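You operate a simulated robot arm through the tools that you are given. There is no shell and no other tool.

You run a simulated two-armed robot. Do the job below in one go: nothing can be reset, and whatever is moved stays where it is left.

TASK
Fit the green block cell in the pink band keypad, clip its cover on and try seven and nine.
Fine: one press each; the other cell stays put; leave the brown band keypad alone.

The check looks at the end state, three seconds after you hand in, the way a careful person would. Anything else that was tipped, shoved, dropped, spilled or broken makes it a failure. Lids that push on must go on centred and level and be pressed home; caps that screw on are set level and turned clockwise until they are tight.

THE ROBOT
Two 7-joint arms with three-finger grippers on one trunk that stands fixed in place. Base frame: the origin is at the foot of the trunk, x ahead of it, y to its left, z up; the work surface is at about z = 0.75. Readings come in m, degrees, newtons and seconds.
The left shoulder is at [0.04, 0.154, 1.015], the right one opposite. With the tool pointing down near the work surface each hand reaches from about 0.24 to 0.64 m from the base axis, measured 20 degrees to its own side. Payload 2.69 kg a hand.
The tool frame of a hand sits at the grasp point between the pads (the TCP): z along the fingers, y along the line on which they close. The tips reach 0.029 m beyond it. The gripper opens to 0.12 m; its body begins 0.078 m behind the TCP.
Orientation is that of the tool frame in the base frame, as a unit quaternion [x, y, z, w]. With the fingers straight down and closing along the base's y, the tool's x points along the base's -x, its y along +y and its z along -z.

THE INTERFACE
- The arms move only by the tool jog_arm. It takes "left_commands", "right_commands" or both (then of equal length, played together; a hand with none holds still); each is a list that holds one entry, the list of rows, each a list of 7 numbers: the turn, a rotation vector about the tool's x, y, z in degrees, then the shift along the tool's x, y, z in m, then the finger opening in m, from 0 to 0.12. In form: [[[rx, ry, rz, dx, dy, dz, hand], ...]]. A call has 1 to 20 rows; each row shifts and turns the commanded pose from where the row before left it, along the tool's axes as they then stand. A row lasts 0.2 s, in which the tool goes at most 0.05 m and 8.6 degrees; a call with a longer step from one row to the next is refused whole, and so is a gripper value outside its range. Where a pose cannot be reached the arm comes as near as it can. A force on the tool above 40 N (or 10 N above the force at the start of the call, whichever is more), or a blocked arm, ends the call early, and 0.2 s more pass. Each finger travels about 0.1362 m/s and halts on what it meets, pressing with about 29 N; the grip force reading is that of the motor and also rises with nothing between the fingers. The clock runs only during rows and for 0.2 s after the last one: add rows that do not move to give the fingers time. The reply holds the time, the measured pose of the TCP, the force on the tool along the base axes, the opening and the grip force, in the units named above and with some noise, with the torque about the TCP (base axes, N m) and any sound that the robot's microphone picked up.
- Cameras (640 x 400 px; columns grow to the right, rows downward): "scene" is now at [0.16, 0.0224, 1.2132]; the picture's right is [0.23, -0.97, 0.00], its down [-0.30, -0.07, -0.95] and it looks along [0.93, 0.22, -0.31] (base axes); focal length 214 px, centre (320, 200). "left" rides on the left gripper at [0.063, 0, -0.104] in its tool frame; the picture's right is [0.00, 1.00, 0.00], its down [-0.83, 0.00, -0.56] and it looks along [-0.56, 0.00, 0.83] (tool axes); focal length 275 px, centre (320, 200). "right" rides on the right gripper at [0.063, 0, -0.104] in its tool frame; the picture's right is [0.00, 1.00, 0.00], its down [-0.83, 0.00, -0.56] and it looks along [-0.56, 0.00, 0.83] (tool axes); focal length 275 px, centre (320, 200). There is no depth. A picture from a camera that has moved, and an enlarged one, comes with that camera's place and axes in the base frame and with its lens. The place of the scene camera against the robot may be out by one fixed shift of up to 0.025 m in any direction.
- capture(camera): a new picture of that camera. The clock stands still meanwhile.
- move_column(by): moves the trunk up (or, below 0, down) by that many m; the arms and the scene camera ride with it, the base frame stays. It gives what a move gives, with no picture.
- aim_head(pan, tilt): turns the head with the scene camera to pan (to the left, within 80 degrees either way) and tilt (down, from -29 to 69), counted from straight ahead of the robot (the tilt from the chest, where the trunk bows). It gives what a move gives.
- close_up(camera, box): a new picture of the part [left, top, right, bottom] of that camera's present view, enlarged. The clock stands still meanwhile.
- hand_in(): hands the job in; it is judged then, once.

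Places have to be worked out from the pictures, the camera data and where the tool is seen. Open the grippers and draw the arms clear of the work before you hand the job in, unless the task says otherwise.

The tools are called after "Emit:" as name(argument=value, ...) on one line, values as JSON. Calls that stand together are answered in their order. jog_arm: Moves the arms, as the interface text tells. Its arguments: {"type":"object","properties":{"left_commands":{"type":"array","items":{"type":"array","items":{"type":"array","items":{"type":"number"}}}},"right_commands":{"type":"array","items":{"type":"array","items":{"type":"array","items":{"type":"number"}}}}},"required":[]} The other tools are called the same way: move_column (by) moves the trunk up or down; aim_head (pan, tilt) turns the head that bears the scene camera; capture (camera) takes a picture; close_up (camera, box) takes an enlarged picture of a part of a camera's view; hand_in () hands the job in.

At the start:

```text
time: 0.0
left_tool_pos: [0.3221, 0.2476, 1.0996]
left_tool_rot: [-0.001, 1.0, 0.0, 0.0]
left_ft_force: [-0.3, 0.2, 0.4]
left_ft_torque: [0.01, 0.01, 0.04]
left_opening: 0.1199
left_gripper_force: 0.1
right_tool_pos: [0.3408, -0.0441, 1.1244]
right_tool_rot: [0.0, 1.0, 0.0, -0.001]
right_ft_force: [-0.3, 0.5, 0.0]
right_ft_torque: [0.0, 0.01, -0.01]
right_opening: 0.1201
right_gripper_force: 0.1
trunk travel left (down, up): [-0.381, 0.056]
head pan, tilt (commanded): [13.5, 17.9]
```

scene: 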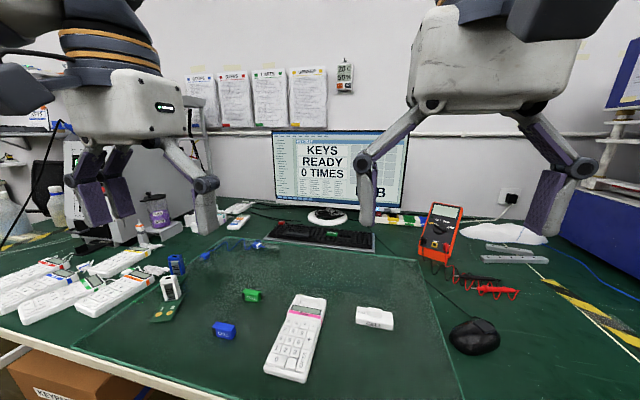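
right: 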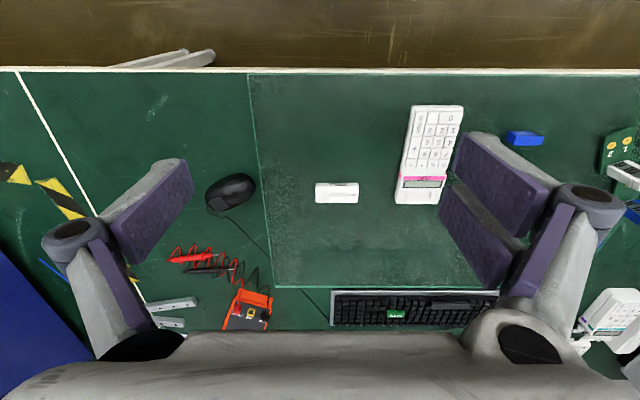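
left: 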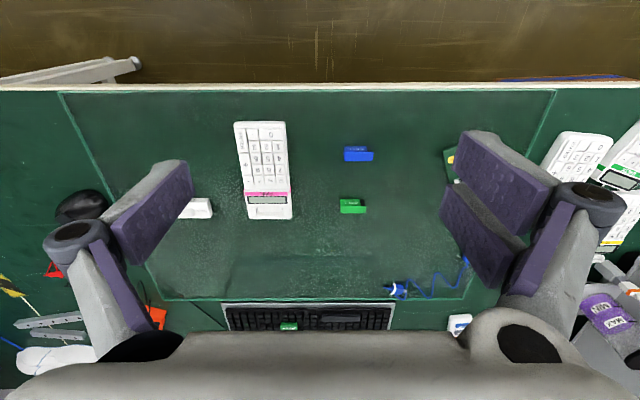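

I see a pink-band keypad, a white cover to its right, a green and a blue cell on the mat. First I take enlarged pictures to learn details.

Emit:
close_up(camera="scene", box=[200, 260, 420, 397])

Emit:
close_up(camera="left", box=[170, 100, 410, 250])

Emit:
close_up(camera="scene", box=[0, 220, 220, 358])

Emit:
close_up(camera="scene", box=[260, 120, 420, 220])

Emit:
close_up(camera="right", box=[290, 80, 490, 220])

```text
2.91 times, centred on (310, 328) of scene
camera zoom: at [0.16, 0.0224, 1.2132], right [0.23, -0.97, 0.0], down [-0.3, -0.07, -0.95], along [0.93, 0.22, -0.31], focal length 624 px, centre (349, -174)
```

zoom: 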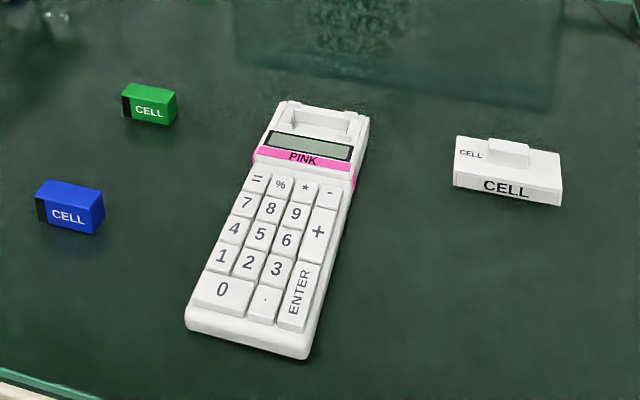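

```text
2.67 times, centred on (290, 175) of left
camera zoom: at [0.2593, 0.2487, 1.2051], right [0.0, 1.0, 0.0], down [0.83, 0.0, 0.56], along [0.56, 0.0, -0.83], focal length 734 px, centre (400, 267)
```

zoom: 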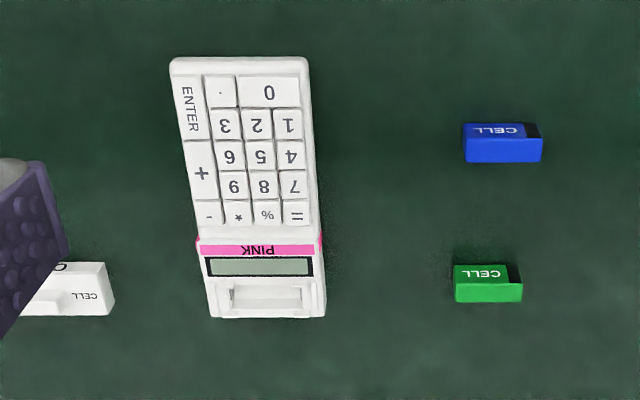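

```text
2.90 times, centred on (110, 289) of scene
camera zoom: at [0.16, 0.0224, 1.2132], right [0.23, -0.97, 0.0], down [-0.3, -0.07, -0.95], along [0.93, 0.22, -0.31], focal length 622 px, centre (929, -58)
```

zoom: 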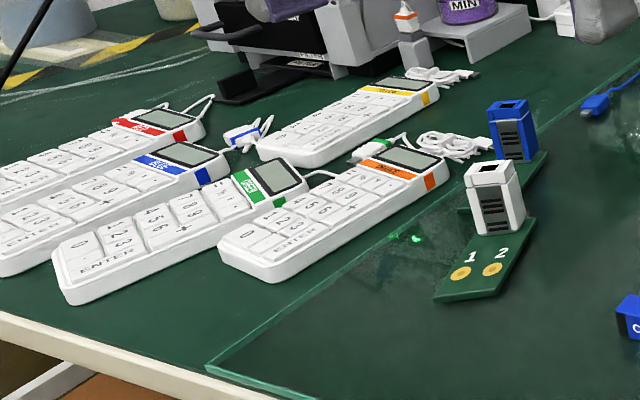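

```text
4.00 times, centred on (340, 170) of scene
camera zoom: at [0.16, 0.0224, 1.2132], right [0.23, -0.97, 0.0], down [-0.3, -0.07, -0.95], along [0.93, 0.22, -0.31], focal length 858 px, centre (240, 320)
```

zoom: 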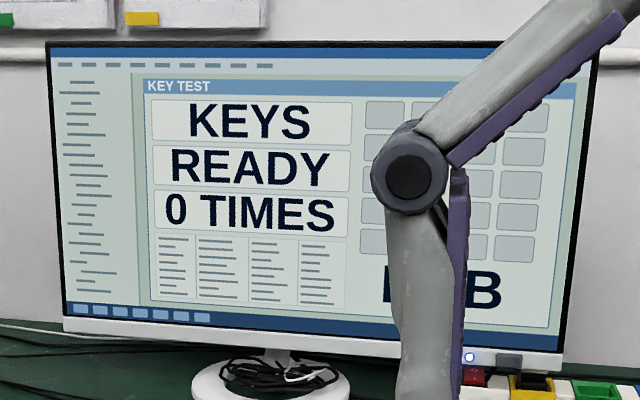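

```text
2.86 times, centred on (390, 150) of right
camera zoom: at [0.279, -0.0448, 1.2299], right [0.0, 1.0, 0.0], down [0.83, 0.0, 0.56], along [0.56, 0.0, -0.83], focal length 786 px, centre (120, 343)
```

zoom: 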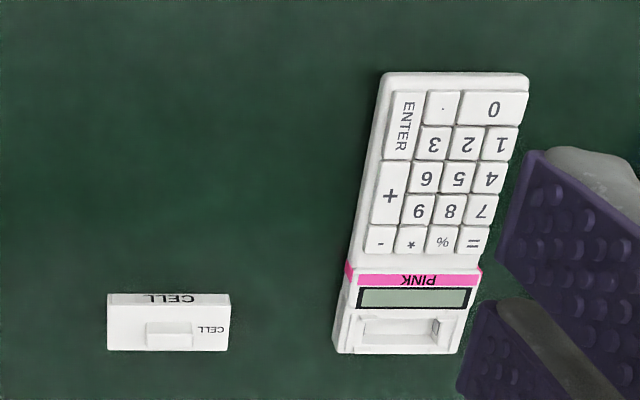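

The green cell lies near (0.60, 0.32), the bay of the pink keypad near (0.58, 0.15), and the cover near (0.57, -0.01). I draw the right arm aside to free the view and bring the left camera above the keypad for a closer look.

Emit:
jog_arm(left_commands=[[[0, 0, 0, -0.0202, -0.0165, 0.0217, 0.12], [0, 0, 0, -0.0202, -0.0165, 0.0217, 0.12], [0, 0, 0, -0.0202, -0.0165, 0.0217, 0.12], [0, 0, 0, -0.0202, -0.0165, 0.0217, 0.12], [0, 0, 0, -0.0202, -0.0165, 0.0217, 0.12], [0, 0, 0, -0.0202, -0.0165, 0.0217, 0.12], [0, 0, 0, 0, 0, 0, 0.12]]], right_commands=[[[0, 0, 0, 0.005, -0.045, 0, 0.12], [0, 0, 0, 0.005, -0.045, 0, 0.12], [0, 0, 0, 0.005, -0.045, 0, 0.12], [0, 0, 0, 0.005, -0.045, 0, 0.12], [0, 0, 0, 0.005, -0.045, 0, 0.12], [0, 0, 0, 0.005, -0.045, 0, 0.12], [0, 0, 0, 0, 0, 0, 0.12]]])

Emit:
capture(camera="left")

Emit:
capture(camera="scene")

```text
time: 1.6
left_tool_pos: [0.4431, 0.1489, 0.9706]
left_tool_rot: [0.0, 1.0, 0.001, 0.001]
left_ft_force: [0.1, -0.4, -0.2]
left_ft_torque: [0.0, -0.03, -0.02]
left_opening: 0.1198
left_gripper_force: 0.1
right_tool_pos: [0.3331, -0.2893, 1.086]
right_tool_rot: [0.0, 1.0, 0.0, 0.001]
right_ft_force: [-0.3, -0.4, -0.3]
right_ft_torque: [0.0, 0.0, 0.0]
right_opening: 0.12
right_gripper_force: 0.0
right hand out of reach, approached as far as the arm can: row 4, 5, 6
trunk travel left (down, up): [-0.381, 0.056]
head pan, tilt (commanded): [13.5, 17.9]
```

```text
taken
camera left: at [0.3814, 0.1497, 1.0749], right [0.0, 1.0, 0.0], down [0.83, 0.0, 0.56], along [0.56, 0.0, -0.83], focal length 275 px, centre (320, 200)
```

left: 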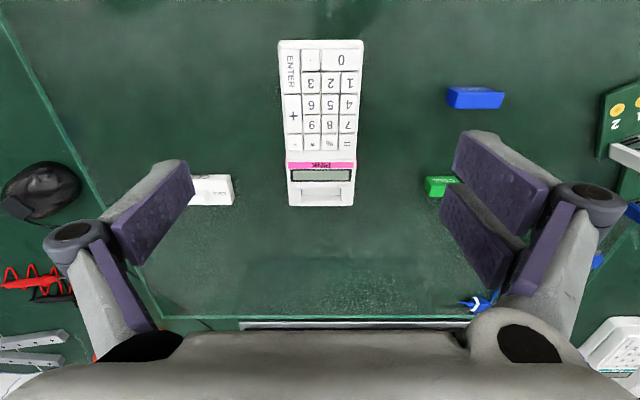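

```text
taken
camera scene: at [0.1597, 0.0226, 1.2133], right [0.23, -0.97, 0.0], down [-0.3, -0.07, -0.95], along [0.93, 0.22, -0.31], focal length 214 px, centre (320, 200)
```

scene: 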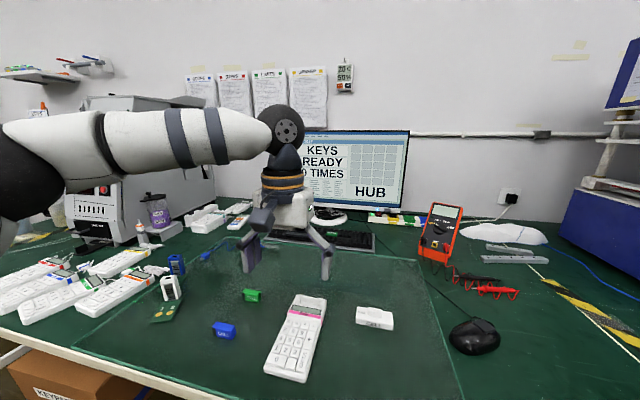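

The view is clear. I enlarge the bay, the green cell and the cover.

Emit:
close_up(camera="left", box=[270, 120, 390, 215])

Emit:
close_up(camera="left", box=[400, 150, 500, 215])

Emit:
close_up(camera="scene", box=[340, 290, 410, 340])

Emit:
close_up(camera="scene", box=[260, 285, 340, 345])

Emit:
close_up(camera="scene", box=[200, 280, 280, 345])

```text
4.21 times, centred on (330, 168) of left
camera zoom: at [0.3814, 0.1497, 1.0749], right [0.0, 1.0, 0.0], down [0.83, 0.0, 0.56], along [0.56, 0.0, -0.83], focal length 1159 px, centre (278, 337)
```

zoom: 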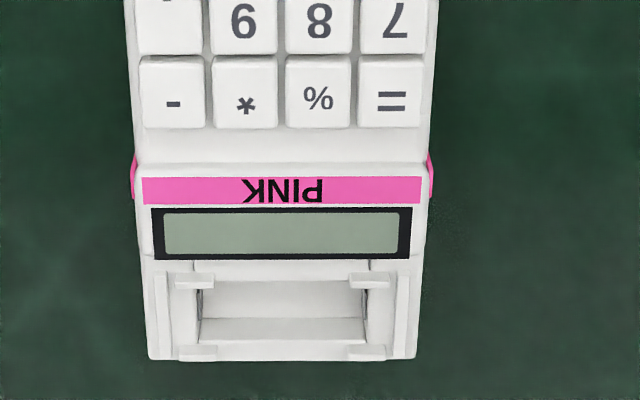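

```text
6.15 times, centred on (450, 182) of left
camera zoom: at [0.3814, 0.1497, 1.0749], right [0.0, 1.0, 0.0], down [0.83, 0.0, 0.56], along [0.56, 0.0, -0.83], focal length 1694 px, centre (-480, 308)
```

zoom: 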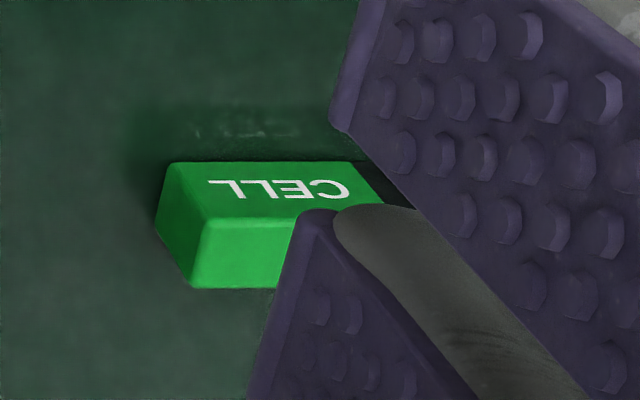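

```text
8.00 times, centred on (375, 315) of scene
camera zoom: at [0.1597, 0.0226, 1.2133], right [0.23, -0.97, 0.0], down [-0.3, -0.07, -0.95], along [0.93, 0.22, -0.31], focal length 1716 px, centre (-120, -720)
```

zoom: 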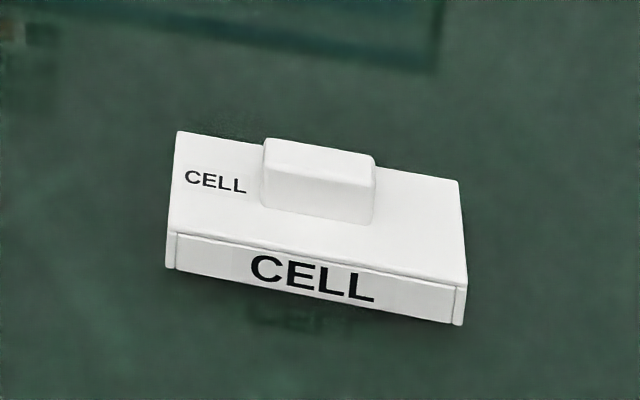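

```text
6.67 times, centred on (300, 315) of scene
camera zoom: at [0.1597, 0.0226, 1.2133], right [0.23, -0.97, 0.0], down [-0.3, -0.07, -0.95], along [0.93, 0.22, -0.31], focal length 1430 px, centre (453, -567)
```

zoom: 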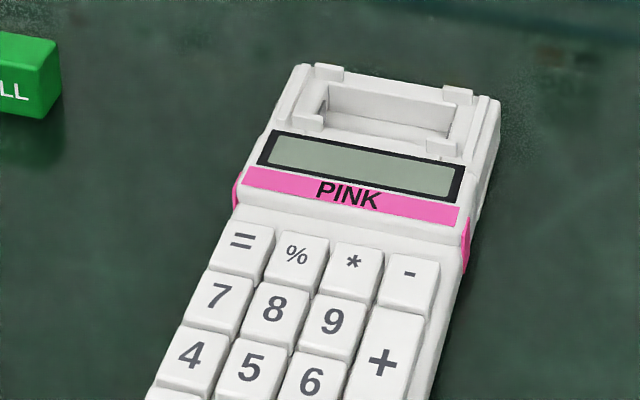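

```text
6.15 times, centred on (240, 312) of scene
camera zoom: at [0.1597, 0.0226, 1.2133], right [0.23, -0.97, 0.0], down [-0.3, -0.07, -0.95], along [0.93, 0.22, -0.31], focal length 1320 px, centre (812, -492)
```

zoom: 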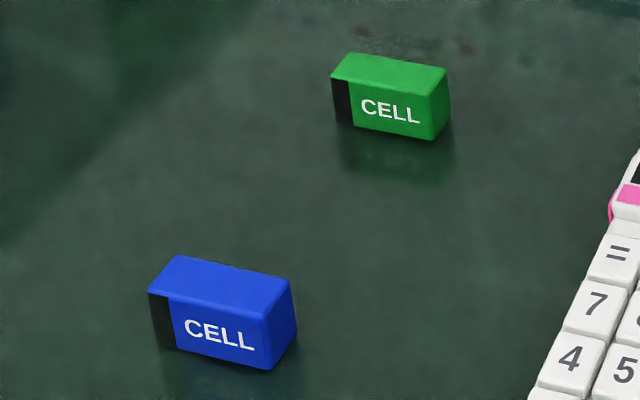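

The bay has four corner ribs and maybe contacts inside. I lower the left camera for a nearer view of the bay.

Emit:
jog_arm(left_commands=[[[0, 0, 0, -0.018, 0, 0.0275, 0.12], [0, 0, 0, -0.018, 0, 0.0275, 0.12], [0, 0, 0, -0.018, 0, 0.0275, 0.12], [0, 0, 0, -0.018, 0, 0.0275, 0.12], [0, 0, 0, 0, 0, 0, 0.12]]])

Emit:
capture(camera="left")

Emit:
close_up(camera="left", box=[240, 150, 400, 250])

```text
time: 2.8
left_tool_pos: [0.5145, 0.1497, 0.8584]
left_tool_rot: [0.0, 1.0, 0.001, 0.0]
left_ft_force: [0.4, 0.1, 1.2]
left_ft_torque: [0.02, -0.01, 0.02]
left_opening: 0.12
left_gripper_force: 0.0
right_tool_pos: [0.3314, -0.2889, 1.0852]
right_tool_rot: [0.0, 1.0, 0.0, 0.0]
right_ft_force: [0.5, -0.3, 0.0]
right_ft_torque: [0.0, -0.01, 0.0]
right_opening: 0.1201
right_gripper_force: 0.1
trunk travel left (down, up): [-0.381, 0.056]
head pan, tilt (commanded): [13.5, 17.9]
```

```text
taken
camera left: at [0.4532, 0.1505, 0.963], right [0.0, 1.0, 0.0], down [0.83, 0.0, 0.56], along [0.56, 0.0, -0.83], focal length 275 px, centre (320, 200)
```

left: 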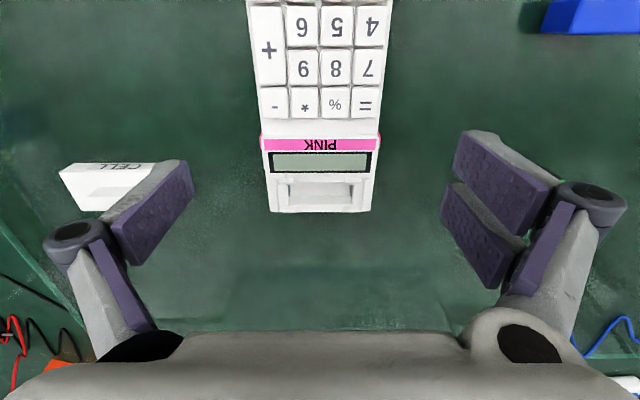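

```text
4.00 times, centred on (320, 200) of left
camera zoom: at [0.4532, 0.1505, 0.963], right [0.0, 1.0, 0.0], down [0.83, 0.0, 0.56], along [0.56, 0.0, -0.83], focal length 1101 px, centre (320, 200)
```

zoom: 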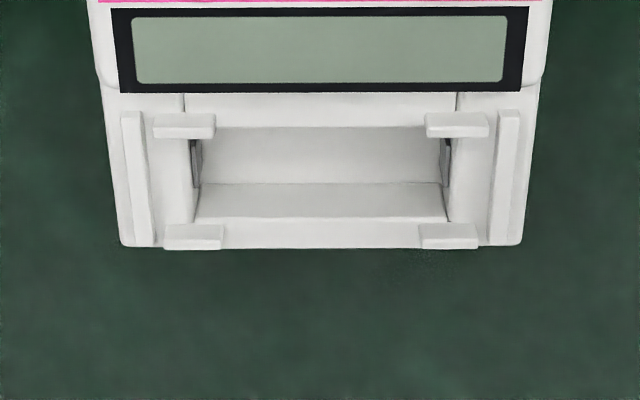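

The bay has contacts at both ends and spans roughly x 0.558–0.579, y 0.125–0.176; the cell is about 0.048 long along y. I check how finger tips sit at different openings by narrowing the hand and looking from both cameras.

Emit:
close_up(camera="scene", box=[200, 160, 400, 300])

Emit:
jog_arm(left_commands=[[[0, 0, 0, 0, 0, 0, 0.06], [0, 0, 0, 0, 0, 0, 0.06], [0, 0, 0, 0, 0, 0, 0.06]]])

Emit:
capture(camera="left")

Emit:
close_up(camera="scene", box=[200, 160, 400, 300])

```text
2.86 times, centred on (300, 230) of scene
camera zoom: at [0.1598, 0.0224, 1.2133], right [0.23, -0.97, 0.0], down [-0.3, -0.07, -0.95], along [0.93, 0.22, -0.31], focal length 613 px, centre (377, 114)
```

zoom: 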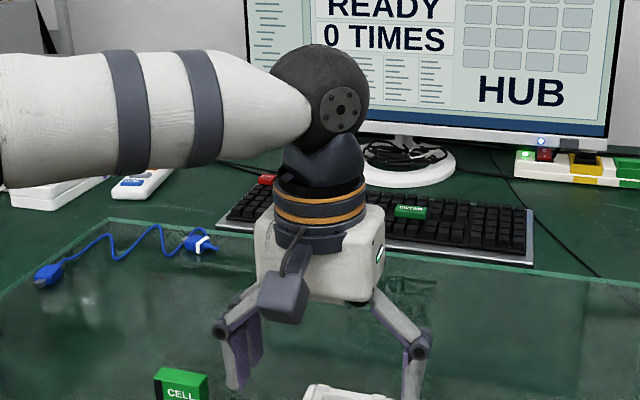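

```text
time: 3.6
left_tool_pos: [0.5146, 0.1507, 0.8578]
left_tool_rot: [0.0, 1.0, 0.0, 0.0]
left_ft_force: [-0.3, 0.3, -0.1]
left_ft_torque: [-0.01, 0.0, 0.01]
left_opening: 0.06
left_gripper_force: 0.0
right_tool_pos: [0.3324, -0.2895, 1.0849]
right_tool_rot: [0.0, 1.0, 0.0, 0.0]
right_ft_force: [-0.9, -0.4, 0.1]
right_ft_torque: [-0.02, 0.02, -0.01]
right_opening: 0.1201
right_gripper_force: 0.0
trunk travel left (down, up): [-0.381, 0.056]
head pan, tilt (commanded): [13.5, 17.9]
```

```text
taken
camera left: at [0.4531, 0.1505, 0.9632], right [0.0, 1.0, 0.0], down [0.83, 0.0, 0.56], along [0.56, 0.0, -0.83], focal length 275 px, centre (320, 200)
```

left: 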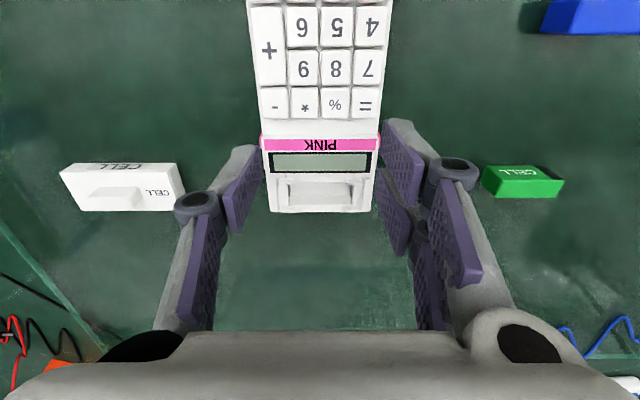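

```text
2.86 times, centred on (300, 230) of scene
camera zoom: at [0.16, 0.0224, 1.2132], right [0.23, -0.97, 0.0], down [-0.3, -0.07, -0.95], along [0.93, 0.22, -0.31], focal length 613 px, centre (377, 114)
```

zoom: 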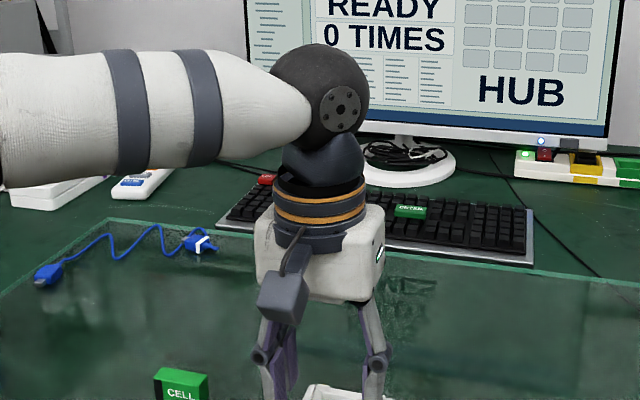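

At 0.06 the tips reach about 0.028 below the TCP. I enlarge the cover and the green cell from this pose to measure them.

Emit:
close_up(camera="left", box=[50, 145, 200, 235])

Emit:
close_up(camera="left", box=[460, 140, 600, 225])

Emit:
close_up(camera="left", box=[230, 0, 410, 115])

```text
4.27 times, centred on (125, 190) of left
camera zoom: at [0.4531, 0.1505, 0.9632], right [0.0, 1.0, 0.0], down [0.83, 0.0, 0.56], along [0.56, 0.0, -0.83], focal length 1174 px, centre (1152, 243)
```

zoom: 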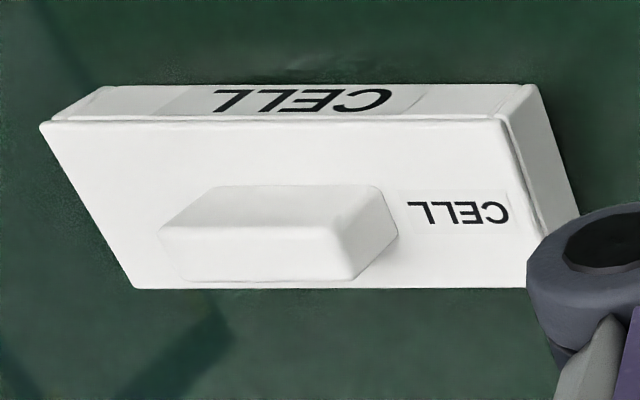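

```text
4.57 times, centred on (530, 182) of left
camera zoom: at [0.4531, 0.1505, 0.9632], right [0.0, 1.0, 0.0], down [0.83, 0.0, 0.56], along [0.56, 0.0, -0.83], focal length 1258 px, centre (-640, 280)
```

zoom: 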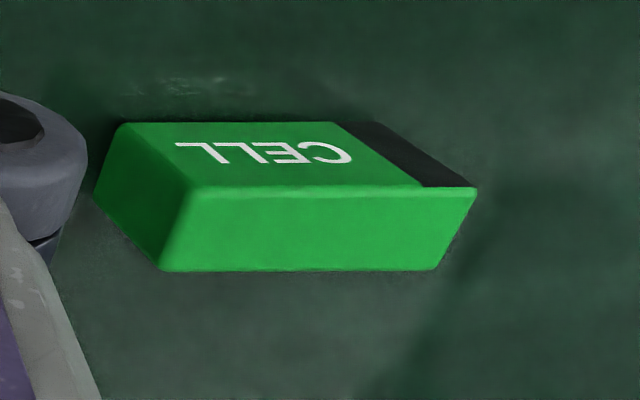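

```text
3.48 times, centred on (320, 58) of left
camera zoom: at [0.4531, 0.1505, 0.9632], right [0.0, 1.0, 0.0], down [0.83, 0.0, 0.56], along [0.56, 0.0, -0.83], focal length 958 px, centre (320, 696)
```

zoom: 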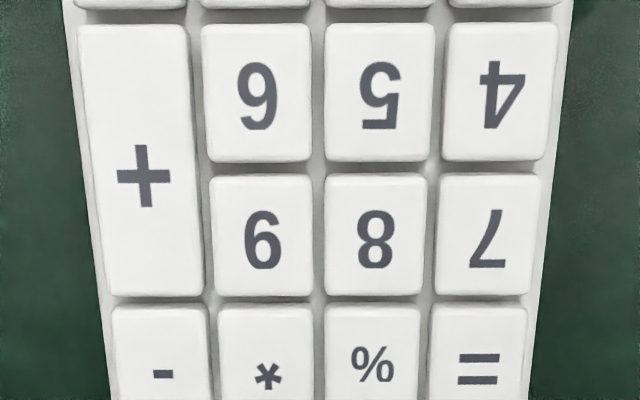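

Measured: cell centre about (0.569, 0.316), top near z 0.776, length along y; the cover spans x 0.558–0.597, y −0.060–0.026. I carry the left hand over the green cell at a safe height, with fingers at 0.09.

Emit:
jog_arm(left_commands=[[[0, 0, 0, -0.0135, 0.0415, 0, 0.09], [0, 0, 0, -0.0135, 0.0415, 0, 0.09], [0, 0, 0, -0.0135, 0.0415, 0, 0.09], [0, 0, 0, -0.0135, 0.0415, 0, 0.09], [0, 0, 0, 0, 0, 0, 0.09]]])

Emit:
capture(camera="left")

Emit:
close_up(camera="left", box=[240, 150, 400, 250])

Emit:
close_up(camera="left", box=[0, 100, 220, 237])

```text
time: 4.8
left_tool_pos: [0.5673, 0.3149, 0.8598]
left_tool_rot: [0.002, 1.0, 0.0, 0.0]
left_ft_force: [-0.9, 0.0, -0.6]
left_ft_torque: [0.02, 0.0, 0.0]
left_opening: 0.09
left_gripper_force: 0.1
right_tool_pos: [0.3333, -0.2888, 1.0854]
right_tool_rot: [0.0, 1.0, 0.001, 0.0]
right_ft_force: [1.0, -0.4, 0.4]
right_ft_torque: [0.0, 0.01, -0.02]
right_opening: 0.1201
right_gripper_force: 0.1
trunk travel left (down, up): [-0.381, 0.056]
head pan, tilt (commanded): [13.5, 17.9]
```

```text
taken
camera left: at [0.5056, 0.3146, 0.9655], right [0.0, 1.0, 0.0], down [0.83, 0.0, 0.56], along [0.56, 0.0, -0.83], focal length 275 px, centre (320, 200)
```

left: 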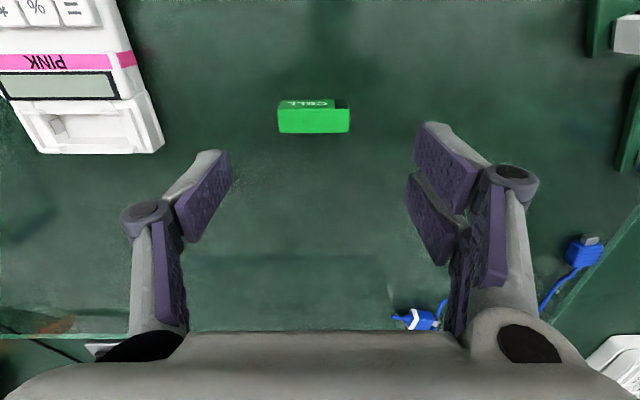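

```text
4.00 times, centred on (320, 200) of left
camera zoom: at [0.5056, 0.3146, 0.9655], right [0.0, 1.0, 0.0], down [0.83, 0.0, 0.56], along [0.56, 0.0, -0.83], focal length 1101 px, centre (320, 200)
```

zoom: 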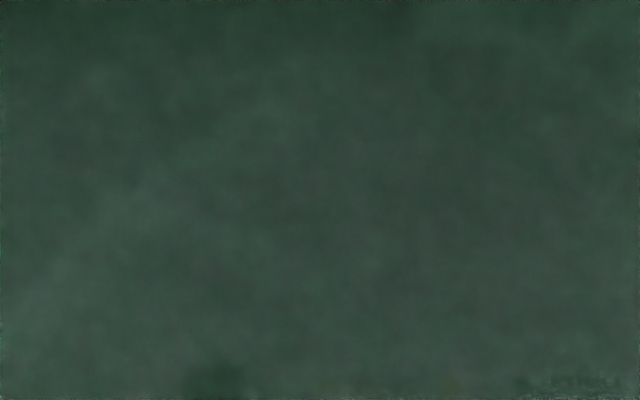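

```text
2.91 times, centred on (110, 168) of left
camera zoom: at [0.5056, 0.3146, 0.9655], right [0.0, 1.0, 0.0], down [0.83, 0.0, 0.56], along [0.56, 0.0, -0.83], focal length 801 px, centre (931, 292)
```

zoom: 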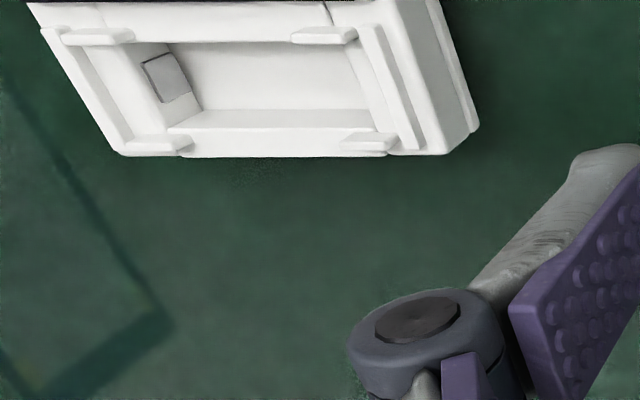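

Triangulating between views suggests the mat top is nearer z 0.76 than 0.75. I enlarge the cell and the keypad corner from here to pin this down before descending.

Emit:
close_up(camera="left", box=[264, 84, 364, 147])

Emit:
close_up(camera="left", box=[0, 40, 180, 160])

```text
6.35 times, centred on (314, 116) of left
camera zoom: at [0.5056, 0.3146, 0.9655], right [0.0, 1.0, 0.0], down [0.83, 0.0, 0.56], along [0.56, 0.0, -0.83], focal length 1748 px, centre (358, 736)
```

zoom: 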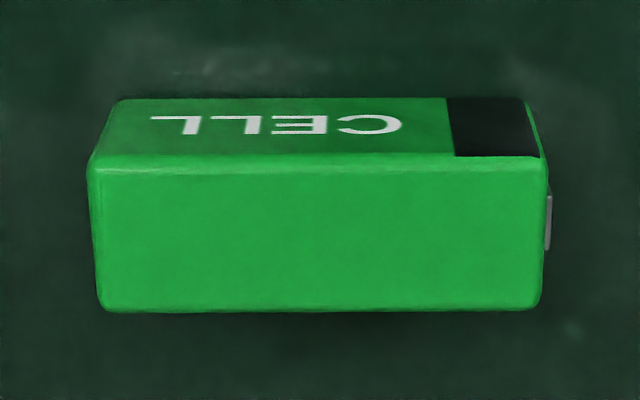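

```text
3.33 times, centred on (90, 100) of left
camera zoom: at [0.5056, 0.3146, 0.9655], right [0.0, 1.0, 0.0], down [0.83, 0.0, 0.56], along [0.56, 0.0, -0.83], focal length 918 px, centre (1087, 533)
```

zoom: 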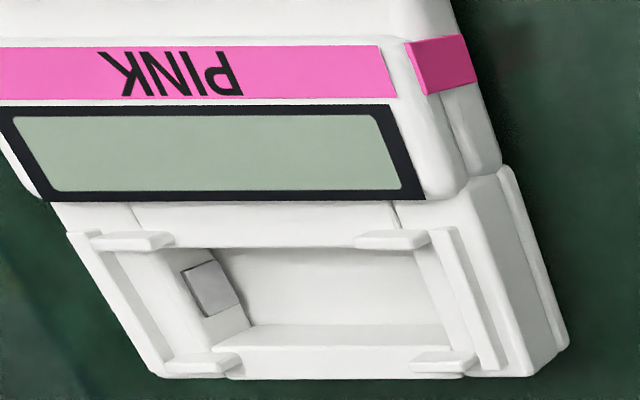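

The view from straight above puts the cell centre 4 mm to −y of the camera axis, so at about (0.567, 0.3105), top near z 0.78. I shift, narrow the fingers to 0.07 and descend so the tips straddle only the upper part of the cell.

Emit:
jog_arm(left_commands=[[[0, 0, 0, 0, -0.0042, 0, 0.07], [0, 0, 0, 0, 0, 0.02, 0.07], [0, 0, 0, 0, 0, 0.02, 0.07], [0, 0, 0, 0, 0, 0.01, 0.07], [0, 0, 0, 0, 0, 0, 0.07]]])

Emit:
capture(camera="left")

Emit:
close_up(camera="scene", box=[200, 230, 300, 320])

```text
time: 6.0
left_tool_pos: [0.5676, 0.3101, 0.8105]
left_tool_rot: [0.001, 1.0, 0.0, 0.0]
left_ft_force: [0.0, -0.2, 0.3]
left_ft_torque: [0.04, -0.01, -0.02]
left_opening: 0.0699
left_gripper_force: 0.0
right_tool_pos: [0.3319, -0.2891, 1.0847]
right_tool_rot: [0.0, 1.0, 0.0, -0.001]
right_ft_force: [0.7, -0.1, -0.5]
right_ft_torque: [0.02, -0.07, -0.03]
right_opening: 0.1202
right_gripper_force: 0.0
trunk travel left (down, up): [-0.381, 0.056]
head pan, tilt (commanded): [13.5, 17.9]
```

```text
taken
camera left: at [0.5063, 0.3116, 0.9148], right [0.0, 1.0, 0.0], down [0.83, 0.0, 0.56], along [0.56, 0.0, -0.83], focal length 275 px, centre (320, 200)
```

left: 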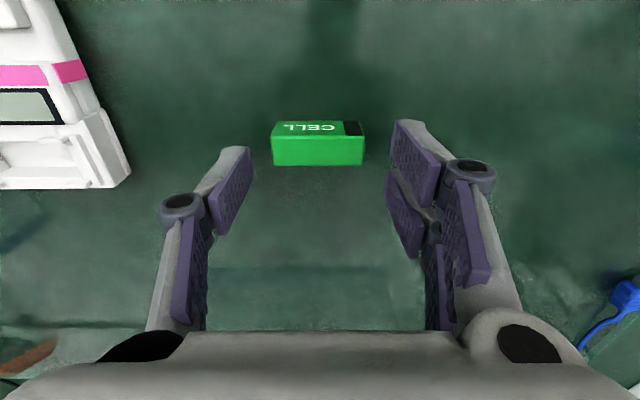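

```text
4.44 times, centred on (250, 275) of scene
camera zoom: at [0.16, 0.0224, 1.2132], right [0.23, -0.97, 0.0], down [-0.3, -0.07, -0.95], along [0.93, 0.22, -0.31], focal length 953 px, centre (631, -133)
```

zoom: 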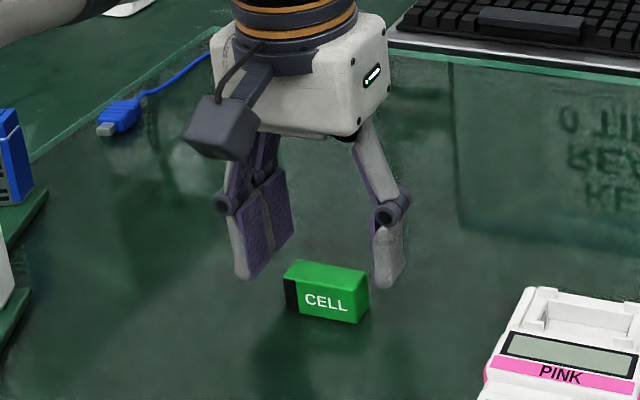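

Straight-above views agree: mat about z 0.751, cell top about 0.775, cell centre (0.567, 0.310), right between the fingers. I go down another 17 mm so the tips cover the top 10 mm and close on the ends.

Emit:
jog_arm(left_commands=[[[0, 0, 0, 0, 0, 0.009, 0.07], [0, 0, 0, 0, 0, 0.0085, 0.07], [0, 0, 0, 0, 0, 0, 0.07], [0, 0, 0, 0, 0, 0, 0.055], [0, 0, 0, 0, 0, 0, 0.044], [0, 0, 0, 0, 0, 0, 0.044], [0, 0, 0, 0, 0, 0, 0.044]]])

Emit:
capture(camera="left")

Emit:
close_up(camera="scene", box=[200, 230, 300, 320])

```text
time: 7.6
left_tool_pos: [0.5675, 0.3133, 0.7935]
left_tool_rot: [0.0, 1.0, 0.0, 0.0]
left_ft_force: [0.0, 0.0, 0.5]
left_ft_torque: [0.0, 0.0, -0.04]
left_opening: 0.0468
left_gripper_force: 29.5
right_tool_pos: [0.3327, -0.2899, 1.0855]
right_tool_rot: [-0.001, 1.0, -0.001, -0.001]
right_ft_force: [-0.1, -0.5, -0.4]
right_ft_torque: [-0.01, 0.04, -0.03]
right_opening: 0.1203
right_gripper_force: 0.1
trunk travel left (down, up): [-0.381, 0.056]
head pan, tilt (commanded): [13.5, 17.9]
```

```text
taken
camera left: at [0.5065, 0.3119, 0.8974], right [0.0, 1.0, 0.0], down [0.83, 0.0, 0.56], along [0.56, 0.0, -0.83], focal length 275 px, centre (320, 200)
```

left: 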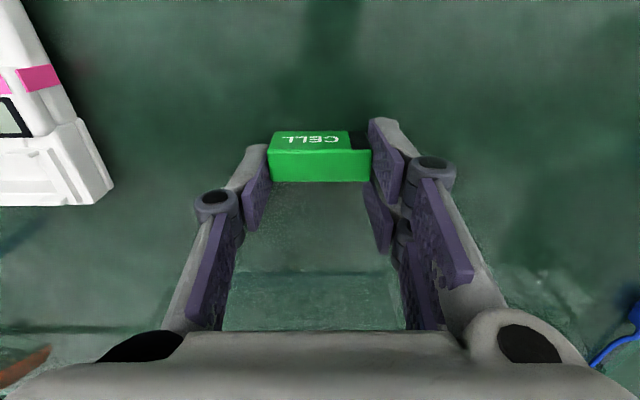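

```text
4.44 times, centred on (250, 275) of scene
camera zoom: at [0.16, 0.0224, 1.2132], right [0.23, -0.97, 0.0], down [-0.3, -0.07, -0.95], along [0.93, 0.22, -0.31], focal length 953 px, centre (631, -133)
```

zoom: 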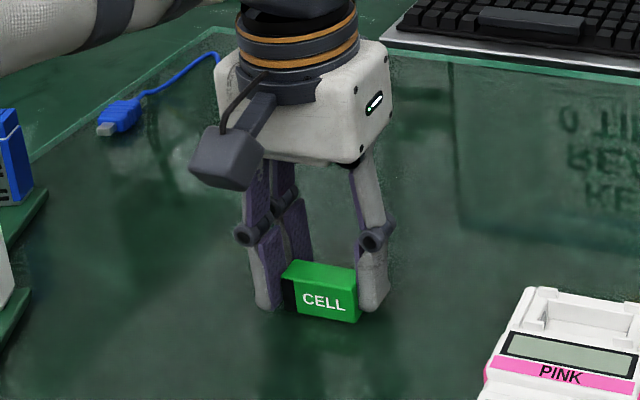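

The fingers hold the cell (0.0468 m, 29.5 N). I lift it 5 cm and check that it hangs level.

Emit:
jog_arm(left_commands=[[[0, 0, 0, 0, 0, -0.01, 0.044], [0, 0, 0, 0, 0, -0.02, 0.044], [0, 0, 0, 0, 0, -0.02, 0.044], [0, 0, 0, 0, 0, -0.01, 0.044], [0, 0, 0, 0, 0, 0, 0.044]]])

Emit:
close_up(camera="left", box=[230, 90, 410, 205])

Emit:
close_up(camera="scene", box=[200, 210, 300, 300])

```text
time: 8.8
left_tool_pos: [0.5686, 0.3108, 0.8539]
left_tool_rot: [0.0, 1.0, 0.0, 0.0]
left_ft_force: [-0.7, -0.1, -0.9]
left_ft_torque: [0.03, 0.04, -0.02]
left_opening: 0.047
left_gripper_force: 29.2
right_tool_pos: [0.3329, -0.2884, 1.0845]
right_tool_rot: [0.0, 1.0, -0.001, 0.0]
right_ft_force: [-0.2, -0.1, -0.6]
right_ft_torque: [-0.01, -0.02, 0.0]
right_opening: 0.1198
right_gripper_force: 0.0
trunk travel left (down, up): [-0.381, 0.056]
head pan, tilt (commanded): [13.5, 17.9]
```

```text
3.48 times, centred on (320, 148) of left
camera zoom: at [0.5068, 0.3113, 0.9587], right [0.0, 1.0, 0.0], down [0.83, 0.0, 0.56], along [0.56, 0.0, -0.83], focal length 958 px, centre (320, 383)
```

zoom: 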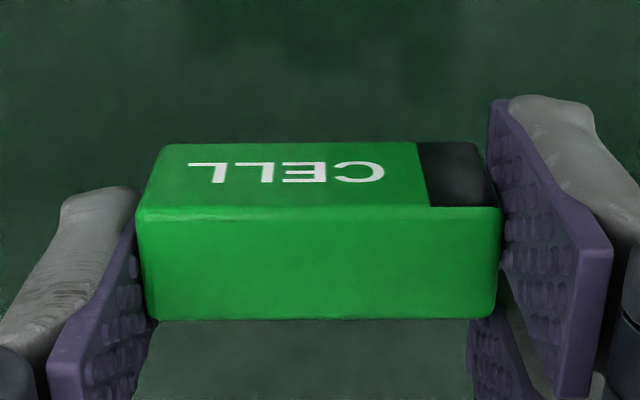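

```text
4.44 times, centred on (250, 255) of scene
camera zoom: at [0.16, 0.0224, 1.2131], right [0.23, -0.97, 0.0], down [-0.3, -0.07, -0.95], along [0.93, 0.22, -0.31], focal length 953 px, centre (631, -44)
```

zoom: 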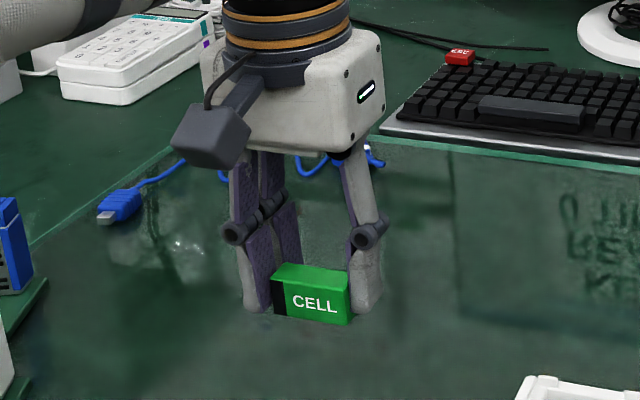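

The cell hangs level and square in the grip. I carry it across to above the bay (y ≈ 0.151), staying a couple of centimetres above the keypad, and look down for alignment.

Emit:
jog_arm(left_commands=[[[0, 0, 0, 0, -0.0, -0.016, 0.044], [0, 0, 0, 0, -0.04, 0, 0.044], [0, 0, 0, 0, -0.04, 0, 0.044], [0, 0, 0, 0, -0.04, 0, 0.044], [0, 0, 0, 0, -0.04, 0, 0.044], [0, 0, 0, 0, 0, 0, 0.044]]])

Emit:
capture(camera="left")

Emit:
close_up(camera="left", box=[220, 50, 420, 175])

Emit:
close_up(camera="scene", box=[250, 220, 350, 320])

```text
time: 10.2
left_tool_pos: [0.5683, 0.1508, 0.8686]
left_tool_rot: [0.0, 1.0, 0.0, -0.001]
left_ft_force: [0.1, 0.3, -0.2]
left_ft_torque: [-0.04, 0.0, 0.01]
left_opening: 0.047
left_gripper_force: 29.0
right_tool_pos: [0.3306, -0.2889, 1.0848]
right_tool_rot: [-0.001, 1.0, 0.0, 0.0]
right_ft_force: [0.5, -0.2, -0.1]
right_ft_torque: [0.02, 0.0, 0.01]
right_opening: 0.1199
right_gripper_force: 0.1
trunk travel left (down, up): [-0.381, 0.056]
head pan, tilt (commanded): [13.5, 17.9]
```

```text
taken
camera left: at [0.5066, 0.1509, 0.9735], right [0.0, 1.0, 0.0], down [0.83, 0.0, 0.56], along [0.56, 0.0, -0.83], focal length 275 px, centre (320, 200)
```

left: 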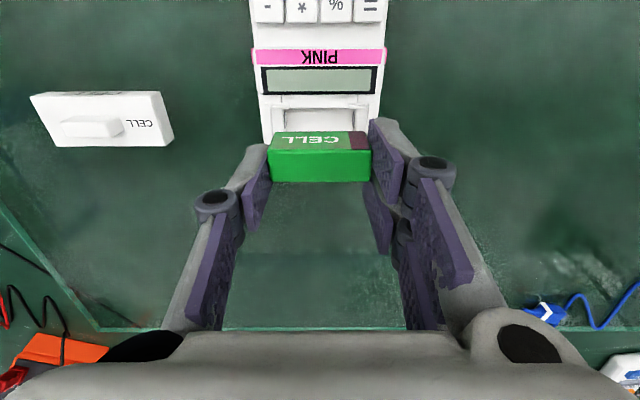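

```text
3.20 times, centred on (320, 112) of left
camera zoom: at [0.5066, 0.1509, 0.9735], right [0.0, 1.0, 0.0], down [0.83, 0.0, 0.56], along [0.56, 0.0, -0.83], focal length 881 px, centre (320, 480)
```

zoom: 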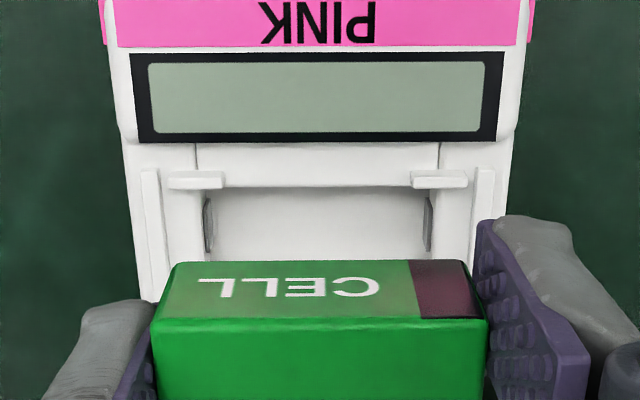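

```text
4.00 times, centred on (300, 270) of scene
camera zoom: at [0.16, 0.0225, 1.2132], right [0.23, -0.97, 0.0], down [-0.3, -0.07, -0.95], along [0.93, 0.22, -0.31], focal length 858 px, centre (400, -80)
```

zoom: 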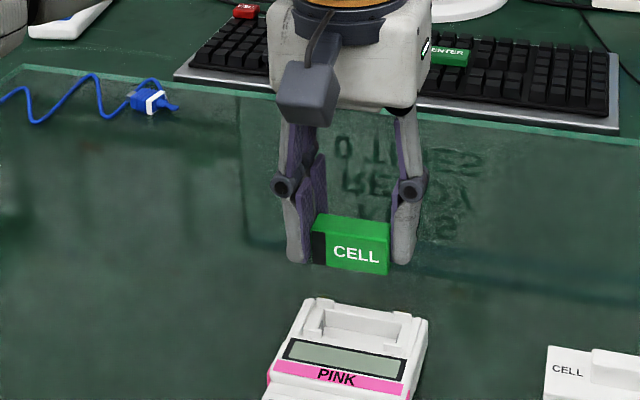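

The bay's near edge triangulates to (x 0.5614, z 0.777) with y centred at 0.151; the cell's near face is at about 0.5596, so I shift +3.5 mm in x and lower until the cell is just above the platform.

Emit:
jog_arm(left_commands=[[[0, 0, 0, -0.0035, 0, 0, 0.044], [0, 0, 0, 0, 0, 0.015, 0.044], [0, 0, 0, 0, 0, 0.015, 0.044], [0, 0, 0, 0, 0, 0.008, 0.044], [0, 0, 0, 0, 0, 0, 0.044]]])

Emit:
close_up(camera="left", box=[220, 60, 420, 185])

Emit:
close_up(camera="scene", box=[260, 240, 350, 320])

```text
time: 11.4
left_tool_pos: [0.5733, 0.152, 0.8331]
left_tool_rot: [0.0, 1.0, 0.0, 0.0]
left_ft_force: [-0.4, -0.2, -0.8]
left_ft_torque: [-0.01, 0.0, 0.05]
left_opening: 0.0468
left_gripper_force: 29.0
right_tool_pos: [0.3317, -0.2885, 1.0852]
right_tool_rot: [0.0, 1.0, 0.0, 0.0]
right_ft_force: [0.6, -0.6, 0.3]
right_ft_torque: [-0.03, -0.03, 0.01]
right_opening: 0.1198
right_gripper_force: 0.0
trunk travel left (down, up): [-0.381, 0.056]
head pan, tilt (commanded): [13.5, 17.9]
```

```text
3.20 times, centred on (320, 122) of left
camera zoom: at [0.5109, 0.1512, 0.9361], right [0.0, 1.0, 0.0], down [0.83, 0.0, 0.56], along [0.56, 0.0, -0.83], focal length 881 px, centre (320, 448)
```

zoom: 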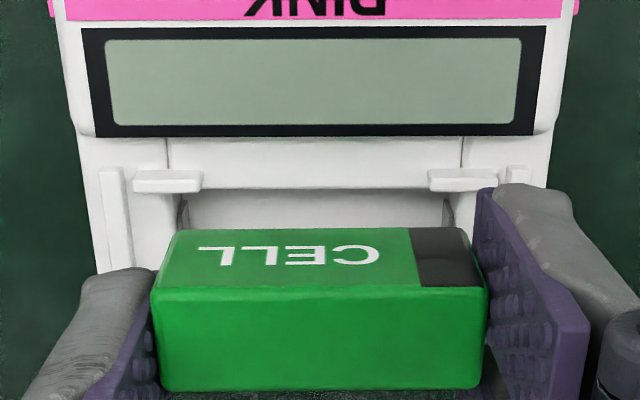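

```text
5.00 times, centred on (305, 280) of scene
camera zoom: at [0.16, 0.0224, 1.2132], right [0.23, -0.97, 0.0], down [-0.3, -0.07, -0.95], along [0.93, 0.22, -0.31], focal length 1072 px, centre (395, -200)
```

zoom: 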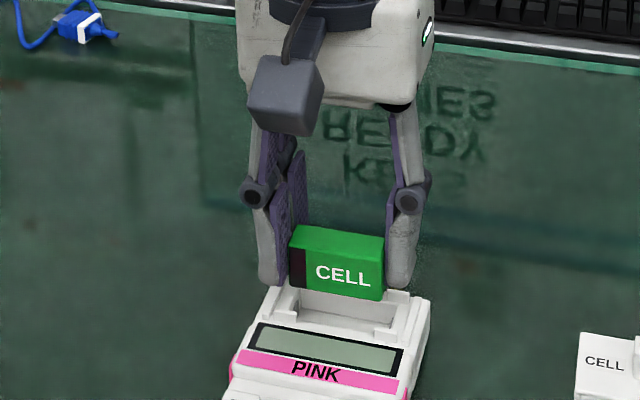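

The wrist view shows the cell centred over the bay in y and slightly beyond its near edge in x. I enlarge the scene view to cross-check before lowering.

Emit:
close_up(camera="scene", box=[300, 275, 350, 310])

Emit:
close_up(camera="left", box=[250, 95, 390, 185])

```text
11.43 times, centred on (325, 292) of scene
camera zoom: at [0.16, 0.0224, 1.2132], right [0.23, -0.97, 0.0], down [-0.3, -0.07, -0.95], along [0.93, 0.22, -0.31], focal length 2451 px, centre (263, -857)
```

zoom: 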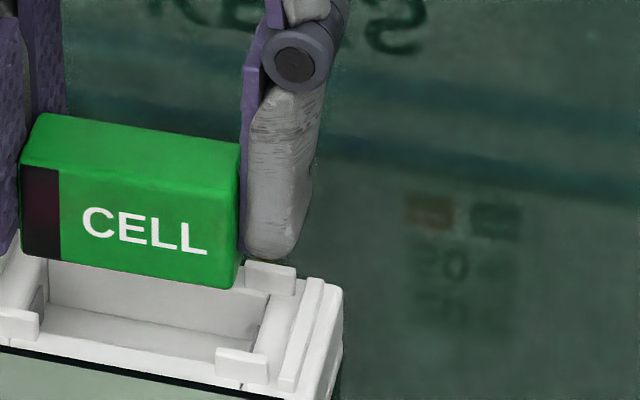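

```text
4.44 times, centred on (320, 140) of left
camera zoom: at [0.5109, 0.1512, 0.9361], right [0.0, 1.0, 0.0], down [0.83, 0.0, 0.56], along [0.56, 0.0, -0.83], focal length 1224 px, centre (320, 467)
```

zoom: 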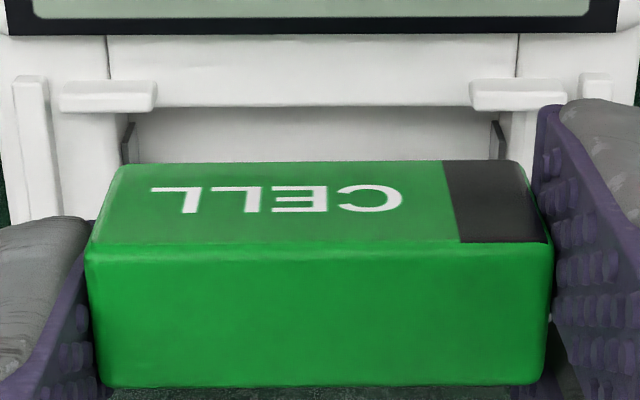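

Both views agree to within a millimetre; I trim −0.5 mm in y and −1 mm in x, then lower in small steps while watching the force.

Emit:
jog_arm(left_commands=[[[0, 0, 0, 0.001, -0.0005, 0.002, 0.044], [0, 0, 0, 0, 0, 0.002, 0.044], [0, 0, 0, 0, 0, 0.002, 0.044], [0, 0, 0, 0, 0, 0.002, 0.044], [0, 0, 0, 0, 0, 0.002, 0.044], [0, 0, 0, 0, 0, 0, 0.044]]])

Emit:
close_up(camera="left", box=[250, 95, 390, 185])

Emit:
close_up(camera="scene", box=[290, 270, 350, 310])

```text
time: 12.8
left_tool_pos: [0.5718, 0.151, 0.8208]
left_tool_rot: [0.0, 1.0, 0.0, 0.001]
left_ft_force: [0.3, -0.3, 0.2]
left_ft_torque: [-0.04, -0.02, -0.01]
left_opening: 0.0471
left_gripper_force: 29.0
right_tool_pos: [0.3321, -0.2888, 1.0853]
right_tool_rot: [0.0, 1.0, 0.0, 0.0]
right_ft_force: [0.4, 0.7, -0.4]
right_ft_torque: [0.02, -0.04, 0.02]
right_opening: 0.1199
right_gripper_force: 0.0
trunk travel left (down, up): [-0.381, 0.056]
head pan, tilt (commanded): [13.5, 17.9]
```

```text
4.44 times, centred on (320, 140) of left
camera zoom: at [0.5097, 0.1514, 0.9253], right [0.0, 1.0, 0.0], down [0.83, 0.0, 0.56], along [0.56, 0.0, -0.83], focal length 1224 px, centre (320, 467)
```

zoom: 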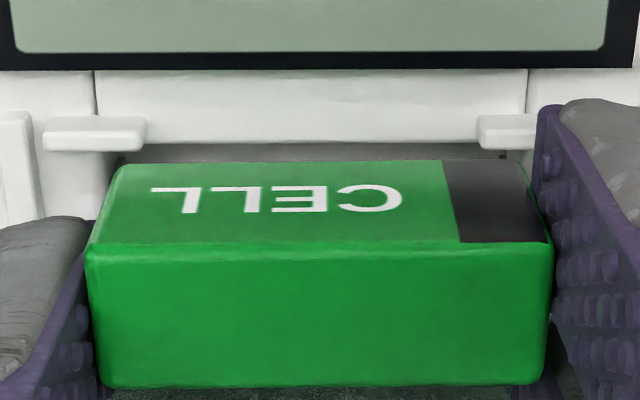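

```text
10.00 times, centred on (320, 290) of scene
camera zoom: at [0.16, 0.0224, 1.2132], right [0.23, -0.97, 0.0], down [-0.3, -0.07, -0.95], along [0.93, 0.22, -0.31], focal length 2145 px, centre (320, -700)
```

zoom: 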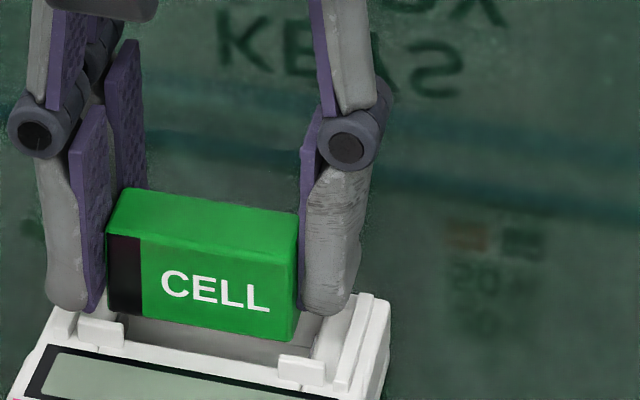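

Still no contact, and the near gap is about 1.5 mm. Bay features are centred about 0.8 mm to −y of the cell, so I trim that and keep lowering gently.

Emit:
jog_arm(left_commands=[[[0, 0, 0, 0, -0.0008, 0, 0.044], [0, 0, 0, 0, 0, 0.0015, 0.044], [0, 0, 0, 0, 0, 0.0015, 0.044], [0, 0, 0, 0, 0, 0.0015, 0.044], [0, 0, 0, 0, 0, 0.0015, 0.044], [0, 0, 0, 0, 0, 0, 0.044]]])

Emit:
close_up(camera="left", box=[250, 95, 390, 185])

Emit:
close_up(camera="scene", box=[290, 270, 350, 310])

```text
time: 14.2
left_tool_pos: [0.5713, 0.1496, 0.815]
left_tool_rot: [0.0, 1.0, -0.001, 0.0]
left_ft_force: [0.9, 0.4, -0.1]
left_ft_torque: [0.01, 0.04, -0.01]
left_opening: 0.0471
left_gripper_force: 28.9
right_tool_pos: [0.3318, -0.2884, 1.0839]
right_tool_rot: [0.0, 1.0, 0.0, 0.0]
right_ft_force: [-0.7, -0.6, -0.5]
right_ft_torque: [-0.02, 0.02, 0.01]
right_opening: 0.1201
right_gripper_force: 0.0
trunk travel left (down, up): [-0.381, 0.056]
head pan, tilt (commanded): [13.5, 17.9]
```

```text
4.44 times, centred on (320, 140) of left
camera zoom: at [0.5094, 0.1499, 0.9187], right [0.0, 1.0, 0.0], down [0.83, 0.0, 0.55], along [0.55, 0.0, -0.83], focal length 1224 px, centre (320, 467)
```

zoom: 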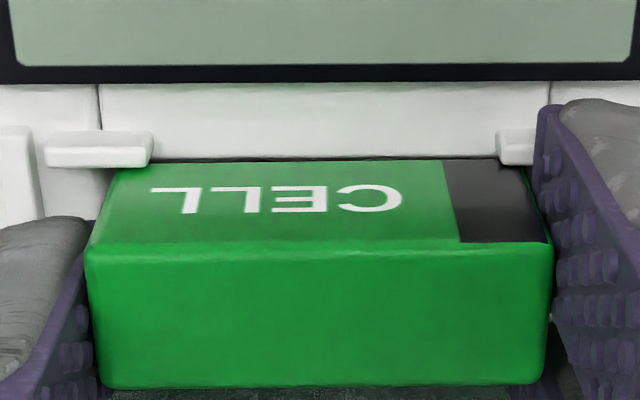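

```text
10.00 times, centred on (320, 290) of scene
camera zoom: at [0.1601, 0.0224, 1.2131], right [0.23, -0.97, 0.0], down [-0.3, -0.07, -0.95], along [0.93, 0.22, -0.31], focal length 2145 px, centre (320, -700)
```

zoom: 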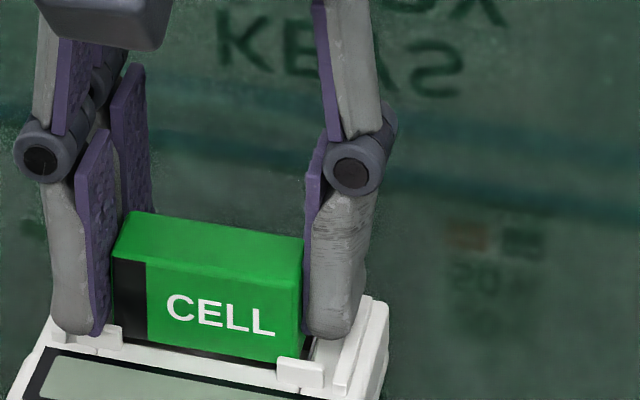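

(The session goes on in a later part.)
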